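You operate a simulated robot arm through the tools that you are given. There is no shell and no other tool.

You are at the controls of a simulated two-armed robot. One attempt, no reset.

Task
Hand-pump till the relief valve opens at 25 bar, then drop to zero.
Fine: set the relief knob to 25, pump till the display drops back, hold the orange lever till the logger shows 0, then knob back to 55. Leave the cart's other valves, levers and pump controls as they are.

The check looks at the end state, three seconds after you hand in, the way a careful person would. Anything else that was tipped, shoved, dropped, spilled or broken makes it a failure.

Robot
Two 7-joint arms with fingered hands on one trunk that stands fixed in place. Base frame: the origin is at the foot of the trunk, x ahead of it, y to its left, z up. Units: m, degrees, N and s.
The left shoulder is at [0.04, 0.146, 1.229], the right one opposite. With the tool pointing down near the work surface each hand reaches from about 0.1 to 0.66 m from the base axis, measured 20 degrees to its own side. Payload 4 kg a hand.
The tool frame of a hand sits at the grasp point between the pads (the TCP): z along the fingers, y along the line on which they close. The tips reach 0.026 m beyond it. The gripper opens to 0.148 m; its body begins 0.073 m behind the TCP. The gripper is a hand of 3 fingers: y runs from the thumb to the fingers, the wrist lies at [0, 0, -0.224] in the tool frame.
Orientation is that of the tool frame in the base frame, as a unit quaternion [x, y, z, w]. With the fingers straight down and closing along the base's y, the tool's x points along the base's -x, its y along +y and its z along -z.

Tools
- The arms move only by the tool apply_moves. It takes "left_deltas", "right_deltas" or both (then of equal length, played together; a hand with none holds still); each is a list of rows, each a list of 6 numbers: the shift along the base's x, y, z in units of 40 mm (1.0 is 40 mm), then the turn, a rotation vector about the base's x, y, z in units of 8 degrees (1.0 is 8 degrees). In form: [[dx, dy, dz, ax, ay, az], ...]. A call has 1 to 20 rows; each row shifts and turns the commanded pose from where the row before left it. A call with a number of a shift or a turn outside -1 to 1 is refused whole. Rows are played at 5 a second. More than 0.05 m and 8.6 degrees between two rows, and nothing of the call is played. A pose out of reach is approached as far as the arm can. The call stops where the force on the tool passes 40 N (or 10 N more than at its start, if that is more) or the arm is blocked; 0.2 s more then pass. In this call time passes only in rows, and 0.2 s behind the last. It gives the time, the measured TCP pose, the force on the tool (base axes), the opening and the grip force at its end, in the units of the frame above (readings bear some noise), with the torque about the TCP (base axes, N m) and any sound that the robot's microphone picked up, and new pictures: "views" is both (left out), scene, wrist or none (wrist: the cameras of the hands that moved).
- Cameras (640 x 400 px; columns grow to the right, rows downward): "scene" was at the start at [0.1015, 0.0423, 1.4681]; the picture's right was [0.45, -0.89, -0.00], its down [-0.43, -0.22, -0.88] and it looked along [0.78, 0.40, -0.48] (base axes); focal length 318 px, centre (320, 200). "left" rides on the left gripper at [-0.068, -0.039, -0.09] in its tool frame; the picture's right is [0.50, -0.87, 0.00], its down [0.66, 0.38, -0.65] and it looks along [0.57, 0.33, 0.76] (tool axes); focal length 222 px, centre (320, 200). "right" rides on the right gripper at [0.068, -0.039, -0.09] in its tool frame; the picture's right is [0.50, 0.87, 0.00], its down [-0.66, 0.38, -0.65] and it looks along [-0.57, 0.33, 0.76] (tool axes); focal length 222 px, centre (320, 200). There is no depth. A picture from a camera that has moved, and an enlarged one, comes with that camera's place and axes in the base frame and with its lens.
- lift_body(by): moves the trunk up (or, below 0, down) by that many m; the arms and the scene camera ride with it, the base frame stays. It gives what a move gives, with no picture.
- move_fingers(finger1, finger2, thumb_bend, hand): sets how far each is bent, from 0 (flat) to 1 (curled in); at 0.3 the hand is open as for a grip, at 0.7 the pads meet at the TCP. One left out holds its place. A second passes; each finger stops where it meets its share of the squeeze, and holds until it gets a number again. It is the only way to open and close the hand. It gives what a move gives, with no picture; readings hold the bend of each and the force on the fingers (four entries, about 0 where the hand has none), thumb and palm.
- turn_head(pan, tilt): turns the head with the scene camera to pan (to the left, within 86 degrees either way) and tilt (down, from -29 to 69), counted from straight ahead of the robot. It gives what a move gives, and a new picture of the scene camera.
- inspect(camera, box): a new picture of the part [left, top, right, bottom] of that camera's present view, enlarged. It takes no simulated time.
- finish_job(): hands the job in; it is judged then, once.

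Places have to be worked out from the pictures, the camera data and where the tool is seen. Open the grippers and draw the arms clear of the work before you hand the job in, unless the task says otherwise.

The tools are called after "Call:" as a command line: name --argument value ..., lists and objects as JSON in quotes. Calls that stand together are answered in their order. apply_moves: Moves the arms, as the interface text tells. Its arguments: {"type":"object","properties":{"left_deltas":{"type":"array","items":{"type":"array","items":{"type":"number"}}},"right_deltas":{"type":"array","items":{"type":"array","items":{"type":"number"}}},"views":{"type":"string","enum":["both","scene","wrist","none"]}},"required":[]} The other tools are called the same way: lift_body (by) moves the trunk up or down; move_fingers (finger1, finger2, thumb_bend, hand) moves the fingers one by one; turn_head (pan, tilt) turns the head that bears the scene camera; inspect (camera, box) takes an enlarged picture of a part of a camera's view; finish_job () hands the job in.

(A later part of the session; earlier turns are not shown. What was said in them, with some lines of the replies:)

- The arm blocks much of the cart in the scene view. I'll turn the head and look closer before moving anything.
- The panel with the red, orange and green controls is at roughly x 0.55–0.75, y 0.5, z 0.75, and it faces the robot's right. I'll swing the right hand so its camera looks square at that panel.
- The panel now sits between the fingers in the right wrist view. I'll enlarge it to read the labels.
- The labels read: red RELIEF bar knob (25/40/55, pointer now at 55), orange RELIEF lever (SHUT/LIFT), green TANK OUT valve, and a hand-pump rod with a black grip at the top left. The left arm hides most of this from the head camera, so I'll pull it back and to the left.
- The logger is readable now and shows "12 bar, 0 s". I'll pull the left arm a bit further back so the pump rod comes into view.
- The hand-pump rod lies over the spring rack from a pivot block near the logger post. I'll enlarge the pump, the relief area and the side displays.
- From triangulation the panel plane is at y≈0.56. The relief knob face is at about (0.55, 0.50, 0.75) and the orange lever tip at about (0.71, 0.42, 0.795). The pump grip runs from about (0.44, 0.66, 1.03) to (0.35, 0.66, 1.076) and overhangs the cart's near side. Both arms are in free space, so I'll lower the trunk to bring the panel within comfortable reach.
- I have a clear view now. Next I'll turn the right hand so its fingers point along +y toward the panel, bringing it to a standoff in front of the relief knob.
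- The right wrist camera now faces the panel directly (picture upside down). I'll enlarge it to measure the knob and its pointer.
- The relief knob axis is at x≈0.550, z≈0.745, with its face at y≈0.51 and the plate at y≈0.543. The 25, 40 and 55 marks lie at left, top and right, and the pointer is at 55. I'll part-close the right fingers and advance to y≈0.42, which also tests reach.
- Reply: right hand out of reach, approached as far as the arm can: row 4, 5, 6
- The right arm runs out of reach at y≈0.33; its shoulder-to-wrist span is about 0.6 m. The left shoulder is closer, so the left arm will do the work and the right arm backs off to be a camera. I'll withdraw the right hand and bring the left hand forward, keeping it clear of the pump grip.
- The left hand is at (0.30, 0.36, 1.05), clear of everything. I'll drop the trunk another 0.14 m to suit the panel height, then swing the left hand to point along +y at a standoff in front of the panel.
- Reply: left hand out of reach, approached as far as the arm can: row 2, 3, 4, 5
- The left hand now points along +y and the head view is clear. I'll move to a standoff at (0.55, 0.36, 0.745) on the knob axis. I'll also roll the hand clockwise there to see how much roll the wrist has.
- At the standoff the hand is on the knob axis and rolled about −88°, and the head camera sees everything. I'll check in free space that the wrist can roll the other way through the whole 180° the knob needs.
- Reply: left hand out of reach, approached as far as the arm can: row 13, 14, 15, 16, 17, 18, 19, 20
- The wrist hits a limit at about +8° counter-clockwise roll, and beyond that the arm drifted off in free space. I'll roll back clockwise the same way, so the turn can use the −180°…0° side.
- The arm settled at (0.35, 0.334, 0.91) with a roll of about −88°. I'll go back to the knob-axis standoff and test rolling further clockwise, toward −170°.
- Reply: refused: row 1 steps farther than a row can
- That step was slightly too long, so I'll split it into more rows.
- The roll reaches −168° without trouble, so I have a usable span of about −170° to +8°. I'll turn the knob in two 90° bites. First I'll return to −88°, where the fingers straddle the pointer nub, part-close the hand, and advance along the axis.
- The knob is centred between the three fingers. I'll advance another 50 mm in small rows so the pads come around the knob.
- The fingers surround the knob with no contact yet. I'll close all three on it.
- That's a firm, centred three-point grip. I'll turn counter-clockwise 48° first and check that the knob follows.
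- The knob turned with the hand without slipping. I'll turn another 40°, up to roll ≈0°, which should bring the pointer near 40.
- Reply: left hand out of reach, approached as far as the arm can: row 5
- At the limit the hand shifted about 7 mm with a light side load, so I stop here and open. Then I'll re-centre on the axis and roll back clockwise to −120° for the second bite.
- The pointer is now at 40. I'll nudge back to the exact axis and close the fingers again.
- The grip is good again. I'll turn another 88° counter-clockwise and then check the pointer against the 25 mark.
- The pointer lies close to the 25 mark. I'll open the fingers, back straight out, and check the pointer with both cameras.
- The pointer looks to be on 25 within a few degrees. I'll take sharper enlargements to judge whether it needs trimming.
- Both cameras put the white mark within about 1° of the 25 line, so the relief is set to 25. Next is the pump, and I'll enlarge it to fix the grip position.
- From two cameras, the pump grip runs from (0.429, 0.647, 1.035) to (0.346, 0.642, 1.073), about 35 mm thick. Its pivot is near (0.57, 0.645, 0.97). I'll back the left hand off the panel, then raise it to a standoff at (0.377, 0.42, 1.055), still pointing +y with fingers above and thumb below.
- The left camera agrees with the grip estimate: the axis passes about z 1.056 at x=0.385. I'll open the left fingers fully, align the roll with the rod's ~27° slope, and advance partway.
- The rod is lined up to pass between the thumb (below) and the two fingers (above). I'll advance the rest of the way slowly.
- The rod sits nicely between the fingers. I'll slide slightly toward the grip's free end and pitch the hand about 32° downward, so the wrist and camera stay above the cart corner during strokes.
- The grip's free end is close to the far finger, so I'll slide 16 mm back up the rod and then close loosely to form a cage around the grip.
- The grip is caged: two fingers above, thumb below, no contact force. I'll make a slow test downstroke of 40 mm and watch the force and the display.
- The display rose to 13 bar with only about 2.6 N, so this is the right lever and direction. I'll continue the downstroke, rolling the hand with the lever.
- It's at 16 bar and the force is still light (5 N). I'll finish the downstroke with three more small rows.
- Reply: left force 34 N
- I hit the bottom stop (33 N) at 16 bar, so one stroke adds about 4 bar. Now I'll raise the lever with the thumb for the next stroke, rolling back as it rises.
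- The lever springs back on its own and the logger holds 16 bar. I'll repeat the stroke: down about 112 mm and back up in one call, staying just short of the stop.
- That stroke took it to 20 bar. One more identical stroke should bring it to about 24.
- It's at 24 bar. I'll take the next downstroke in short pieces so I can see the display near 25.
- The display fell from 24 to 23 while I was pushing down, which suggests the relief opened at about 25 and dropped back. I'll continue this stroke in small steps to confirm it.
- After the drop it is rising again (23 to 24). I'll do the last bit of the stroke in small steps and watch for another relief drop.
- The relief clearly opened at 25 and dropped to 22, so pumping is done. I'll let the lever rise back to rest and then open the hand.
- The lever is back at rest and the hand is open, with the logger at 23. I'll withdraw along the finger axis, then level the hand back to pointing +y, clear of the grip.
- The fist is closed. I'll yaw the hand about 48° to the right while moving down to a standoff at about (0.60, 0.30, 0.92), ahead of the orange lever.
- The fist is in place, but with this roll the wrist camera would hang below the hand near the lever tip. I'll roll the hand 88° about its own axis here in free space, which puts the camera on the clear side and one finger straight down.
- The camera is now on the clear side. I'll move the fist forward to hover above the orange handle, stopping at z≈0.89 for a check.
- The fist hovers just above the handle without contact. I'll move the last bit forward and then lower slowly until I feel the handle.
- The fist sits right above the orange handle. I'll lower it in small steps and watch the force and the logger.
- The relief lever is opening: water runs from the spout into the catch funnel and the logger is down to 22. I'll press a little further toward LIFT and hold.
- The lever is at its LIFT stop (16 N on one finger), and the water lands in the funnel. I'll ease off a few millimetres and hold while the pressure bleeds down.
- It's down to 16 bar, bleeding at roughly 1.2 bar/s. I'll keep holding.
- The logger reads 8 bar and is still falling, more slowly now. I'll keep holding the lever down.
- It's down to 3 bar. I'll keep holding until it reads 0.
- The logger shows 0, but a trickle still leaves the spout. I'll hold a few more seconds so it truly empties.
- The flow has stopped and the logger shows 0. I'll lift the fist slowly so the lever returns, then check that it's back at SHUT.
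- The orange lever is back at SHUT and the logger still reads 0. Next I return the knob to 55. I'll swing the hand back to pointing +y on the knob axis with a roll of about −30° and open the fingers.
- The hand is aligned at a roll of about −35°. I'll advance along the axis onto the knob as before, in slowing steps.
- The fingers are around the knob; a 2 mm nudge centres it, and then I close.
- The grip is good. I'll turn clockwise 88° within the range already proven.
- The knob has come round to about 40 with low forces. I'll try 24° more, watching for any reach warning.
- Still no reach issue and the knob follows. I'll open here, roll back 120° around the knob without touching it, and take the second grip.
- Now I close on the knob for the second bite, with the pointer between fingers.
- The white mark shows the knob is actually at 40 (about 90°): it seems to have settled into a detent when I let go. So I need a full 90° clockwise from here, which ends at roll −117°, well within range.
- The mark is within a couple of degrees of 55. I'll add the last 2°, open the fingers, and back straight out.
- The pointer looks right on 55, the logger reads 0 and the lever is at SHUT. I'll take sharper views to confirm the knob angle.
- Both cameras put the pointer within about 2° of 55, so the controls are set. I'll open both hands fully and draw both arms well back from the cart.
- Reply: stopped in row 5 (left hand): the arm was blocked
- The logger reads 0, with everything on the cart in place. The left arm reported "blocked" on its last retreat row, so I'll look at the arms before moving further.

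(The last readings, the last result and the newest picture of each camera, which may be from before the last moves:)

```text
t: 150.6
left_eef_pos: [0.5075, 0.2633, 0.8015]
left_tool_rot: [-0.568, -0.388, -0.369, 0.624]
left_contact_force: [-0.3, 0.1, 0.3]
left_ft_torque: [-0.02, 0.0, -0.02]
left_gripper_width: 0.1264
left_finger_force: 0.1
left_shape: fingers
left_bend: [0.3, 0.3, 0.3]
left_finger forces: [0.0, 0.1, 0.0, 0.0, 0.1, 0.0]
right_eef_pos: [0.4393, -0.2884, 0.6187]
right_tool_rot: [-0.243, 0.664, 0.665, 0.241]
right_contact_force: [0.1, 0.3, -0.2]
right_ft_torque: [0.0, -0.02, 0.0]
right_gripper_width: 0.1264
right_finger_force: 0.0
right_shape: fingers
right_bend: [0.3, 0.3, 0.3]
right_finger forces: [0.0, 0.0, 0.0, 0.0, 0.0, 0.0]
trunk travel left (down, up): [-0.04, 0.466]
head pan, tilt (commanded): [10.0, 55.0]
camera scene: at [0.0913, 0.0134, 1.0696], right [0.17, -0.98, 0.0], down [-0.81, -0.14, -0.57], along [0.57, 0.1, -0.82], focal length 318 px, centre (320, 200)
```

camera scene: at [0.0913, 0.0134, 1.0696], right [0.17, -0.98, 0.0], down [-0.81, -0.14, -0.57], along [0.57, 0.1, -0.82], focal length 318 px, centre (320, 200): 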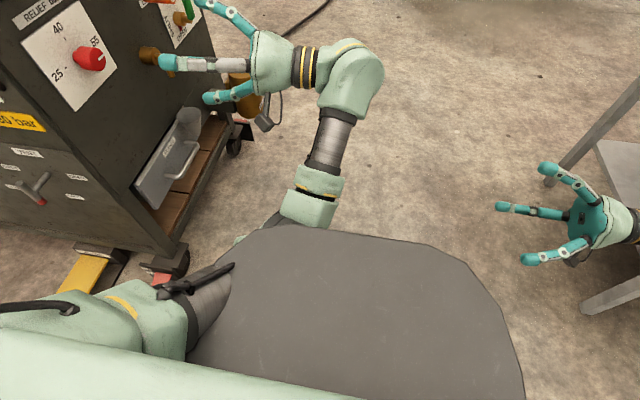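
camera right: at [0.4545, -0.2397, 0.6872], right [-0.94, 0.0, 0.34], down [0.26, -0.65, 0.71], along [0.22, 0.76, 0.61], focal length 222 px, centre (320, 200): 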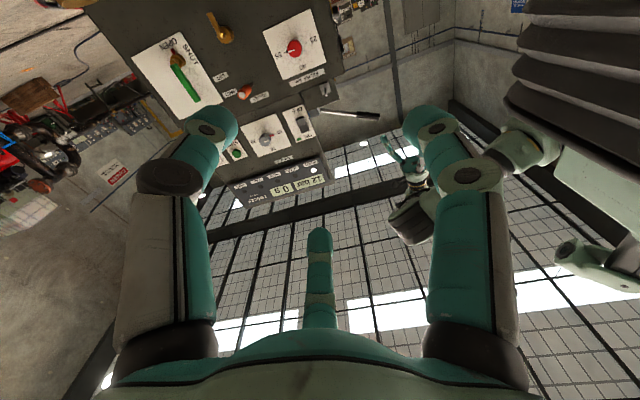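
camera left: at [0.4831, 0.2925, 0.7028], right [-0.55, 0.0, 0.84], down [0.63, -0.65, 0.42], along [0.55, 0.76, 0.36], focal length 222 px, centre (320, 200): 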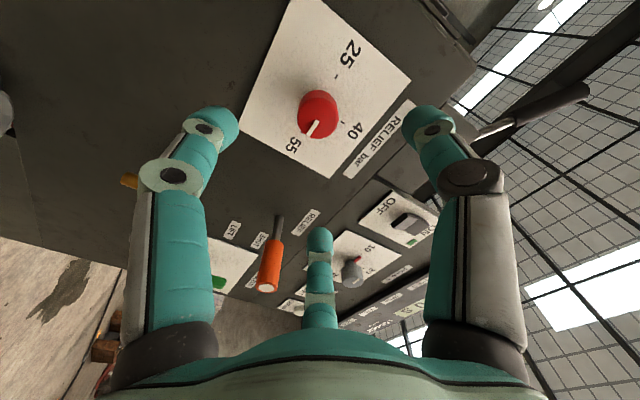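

The left elbow seems to have come up against the robot's own base housing, with nothing of the cart involved. There's also a metal frame near the right arm, so I'll look there before moving.

Call:
turn_head --pan -45 --tilt 45

```text
t: 151.8
left_eef_pos: [0.5061, 0.263, 0.8012]
left_tool_rot: [-0.569, -0.387, -0.37, 0.624]
left_contact_force: [-0.1, 0.1, 0.1]
left_ft_torque: [0.0, -0.01, -0.04]
left_gripper_width: 0.1267
left_finger_force: 0.2
left_shape: fingers
left_bend: [0.3, 0.3, 0.3]
left_finger forces: [0.0, 0.0, 0.0, 0.1, 0.0, 0.0]
right_eef_pos: [0.4392, -0.2889, 0.6179]
right_tool_rot: [-0.242, 0.664, 0.665, 0.241]
right_contact_force: [-0.1, -0.7, 0.5]
right_ft_torque: [0.05, -0.02, 0.02]
right_gripper_width: 0.1265
right_finger_force: 0.0
right_shape: fingers
right_bend: [0.3, 0.3, 0.3]
right_finger forces: [0.1, 0.1, 0.0, 0.1, 0.1, 0.0]
trunk travel left (down, up): [-0.04, 0.466]
head pan, tilt (commanded): [-45.0, 45.0]
camera scene: at [0.0778, -0.0566, 1.0829], right [-0.71, -0.71, 0.0], down [-0.5, 0.5, -0.71], along [0.5, -0.5, -0.71], focal length 318 px, centre (320, 200)
```

scene: 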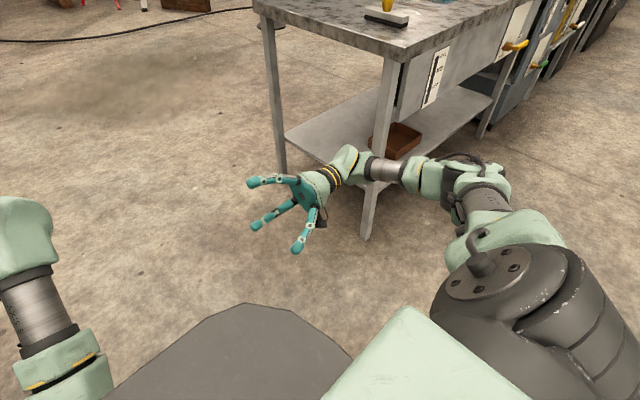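

The table is well away (y ≤ −0.8) and both hands feel no load. I'll raise the trunk to free the left elbow from the base housing, which lifts both hands straight up in clear space.

Call:
lift_body --by 0.2

Call:
turn_head --pan 38 --tilt 32

```text
t: 154.0
left_eef_pos: [0.5054, 0.2632, 1.0021]
left_tool_rot: [-0.569, -0.388, -0.37, 0.623]
left_contact_force: [-0.2, 0.2, -0.5]
left_ft_torque: [0.0, 0.01, 0.02]
left_gripper_width: 0.1265
left_finger_force: 0.0
left_shape: fingers
left_bend: [0.3, 0.3, 0.3]
left_finger forces: [0.1, 0.0, 0.0, 0.1, 0.0, 0.0]
right_eef_pos: [0.4387, -0.2889, 0.819]
right_tool_rot: [-0.242, 0.664, 0.664, 0.242]
right_contact_force: [0.4, -0.1, 1.5]
right_ft_torque: [-0.01, 0.03, -0.03]
right_gripper_width: 0.1266
right_finger_force: 0.0
right_shape: fingers
right_bend: [0.3, 0.3, 0.3]
right_finger forces: [0.0, 0.0, 0.0, 0.0, 0.0, 0.1]
trunk travel left (down, up): [-0.24, 0.266]
head pan, tilt (commanded): [-45.0, 45.0]
```

```text
t: 155.6
left_eef_pos: [0.5052, 0.2618, 1.0019]
left_tool_rot: [-0.569, -0.387, -0.37, 0.624]
left_contact_force: [0.2, -0.1, 0.3]
left_ft_torque: [-0.01, 0.0, 0.02]
left_gripper_width: 0.1266
left_finger_force: 0.1
left_shape: fingers
left_bend: [0.3, 0.3, 0.3]
left_finger forces: [0.0, 0.0, 0.0, 0.0, 0.0, 0.0]
right_eef_pos: [0.4392, -0.2881, 0.8201]
right_tool_rot: [-0.242, 0.664, 0.665, 0.241]
right_contact_force: [-0.1, 0.2, -0.4]
right_ft_torque: [-0.03, 0.0, 0.0]
right_gripper_width: 0.1267
right_finger_force: 0.1
right_shape: fingers
right_bend: [0.3, 0.3, 0.3]
right_finger forces: [0.0, 0.0, 0.0, 0.1, 0.0, 0.0]
trunk travel left (down, up): [-0.24, 0.266]
head pan, tilt (commanded): [38.0, 32.0]
camera scene: at [0.091, 0.0559, 1.3035], right [0.61, -0.79, 0.0], down [-0.42, -0.33, -0.85], along [0.67, 0.52, -0.53], focal length 318 px, centre (320, 200)
```

scene: 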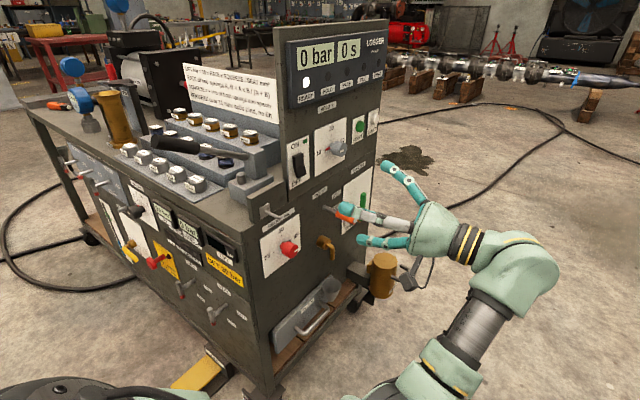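

All clear. I'll draw the left hand a little further back from the panel.

Call:
apply_moves --left_deltas '[[-0.3, -0.4, 0.2, 0, 0, 0], [-0.3, -0.4, 0.2, 0, 0, 0], [-0.3, -0.4, 0.2, 0, 0, 0], [-0.3, -0.4, 0.2, 0, 0, 0]]' --views "scene"

Call:
inspect --camera "scene" --box '[230, 30, 400, 150]'

Call:
inspect --camera "scene" --box '[230, 150, 400, 370]'

Call:
inspect --camera "scene" --box '[20, 60, 290, 330]'

```text
t: 156.8
left_eef_pos: [0.4598, 0.2223, 1.0478]
left_tool_rot: [-0.538, -0.406, -0.371, 0.64]
left_contact_force: [0.5, 0.6, 0.2]
left_ft_torque: [0.01, 0.01, 0.02]
left_gripper_width: 0.1268
left_finger_force: 0.0
left_shape: fingers
left_bend: [0.3, 0.3, 0.3]
left_finger forces: [0.1, 0.0, 0.0, 0.1, 0.0, 0.1]
right_eef_pos: [0.439, -0.2895, 0.8197]
right_tool_rot: [-0.242, 0.665, 0.665, 0.242]
right_contact_force: [-0.6, 0.8, 0.1]
right_ft_torque: [-0.02, -0.01, 0.04]
right_gripper_width: 0.1266
right_finger_force: 0.0
right_shape: fingers
right_bend: [0.3, 0.3, 0.3]
right_finger forces: [0.1, 0.0, 0.1, 0.1, 0.0, 0.1]
trunk travel left (down, up): [-0.24, 0.266]
head pan, tilt (commanded): [38.0, 32.0]
stopped in row 4 (left hand): the arm was blocked; the commanded pose is now the measured one
camera scene: at [0.0911, 0.0563, 1.3035], right [0.62, -0.79, 0.0], down [-0.42, -0.33, -0.85], along [0.67, 0.52, -0.53], focal length 318 px, centre (320, 200)
```

scene: 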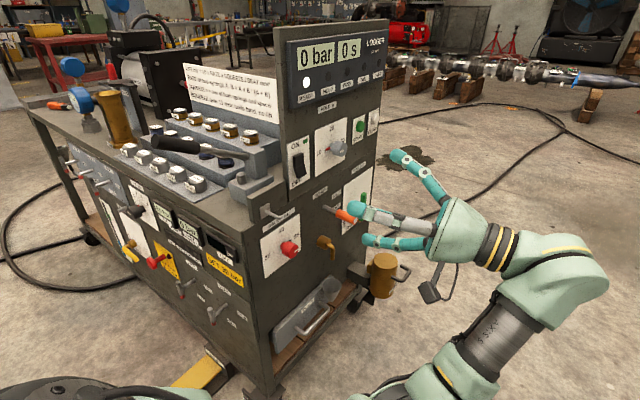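

```text
3.33 times, centred on (315, 90) of scene
camera zoom: at [0.0911, 0.0563, 1.3035], right [0.62, -0.79, 0.0], down [-0.42, -0.33, -0.85], along [0.67, 0.52, -0.53], focal length 1060 px, centre (337, 567)
```

zoom: 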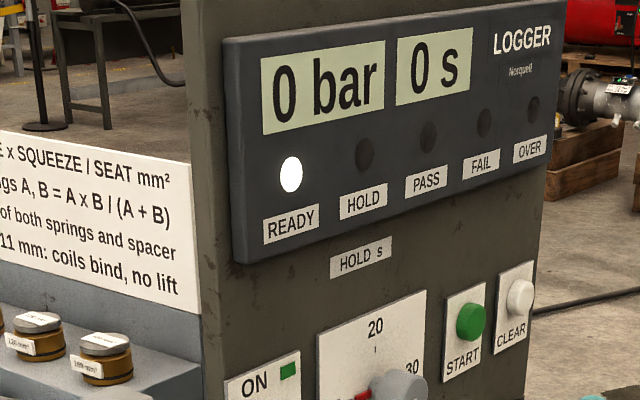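

```text
1.82 times, centred on (315, 260) of scene
camera zoom: at [0.0911, 0.0563, 1.3035], right [0.62, -0.79, 0.0], down [-0.42, -0.33, -0.85], along [0.67, 0.52, -0.53], focal length 578 px, centre (329, 91)
```

zoom: 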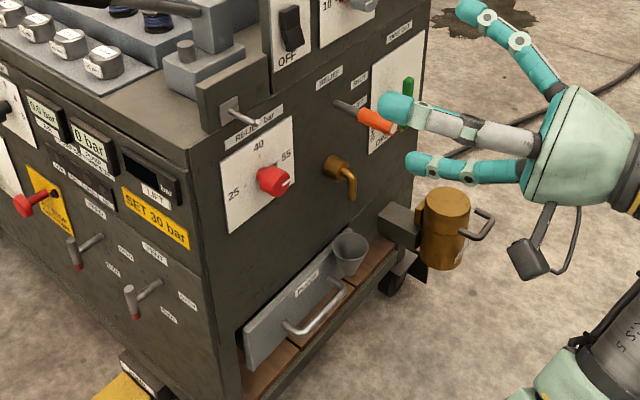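

```text
1.48 times, centred on (155, 195) of scene
camera zoom: at [0.0911, 0.0563, 1.3035], right [0.62, -0.79, 0.0], down [-0.42, -0.33, -0.85], along [0.67, 0.52, -0.53], focal length 471 px, centre (564, 207)
```

zoom: 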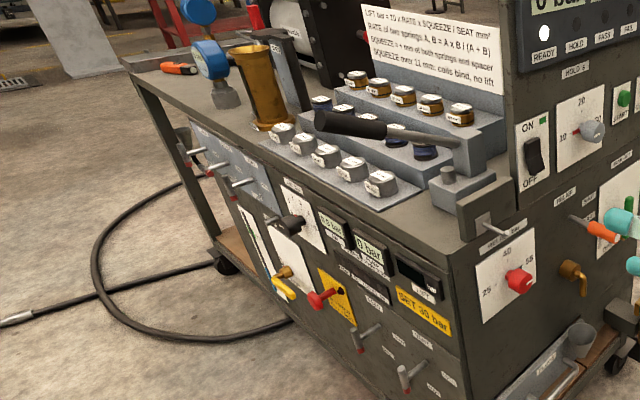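

The logger and pump displays read 0, the relief knob is at 55 and the orange lever is at SHUT. The pump lever is at rest and the springs and other controls are untouched. Both hands are open and about 0.3 m or more from the cart, so I'm handing in.

Call:
finish_job

```text
The job is handed in.
```

The relief valve opened at 25 bar, and the pressure was then let down to zero. The job is handed in; I haven't seen the check's result.

- **Relief knob:** I set it to 25 before pumping and put it back to 55 afterwards. Two camera views put it within about 2° of the 55 mark. It appears to click into 25, 40 and 55.
- **Pumping:** the logger climbed from 12 to 24 bar in three strokes. On the fourth stroke the logger fell from 24 to 23, so the valve had probably opened once already. Later in the same stroke I watched it go from 25 to 22 and stopped pumping.
- **Bleed-down:** I held the orange lever at LIFT until the logger showed 0 and the flow stopped. The water went into the catch funnel, and the lever returned to SHUT by itself.
- **Cart:** the logger and the PUMP display both read 0. The pump lever is back at rest. The other valves, levers and springs look untouched.

While backing away at the end, the left arm twice reported being blocked, the first time seemingly against the robot's own base. It felt no load and was clear of the cart. Both hands are open and about 0.3 m or more from it.
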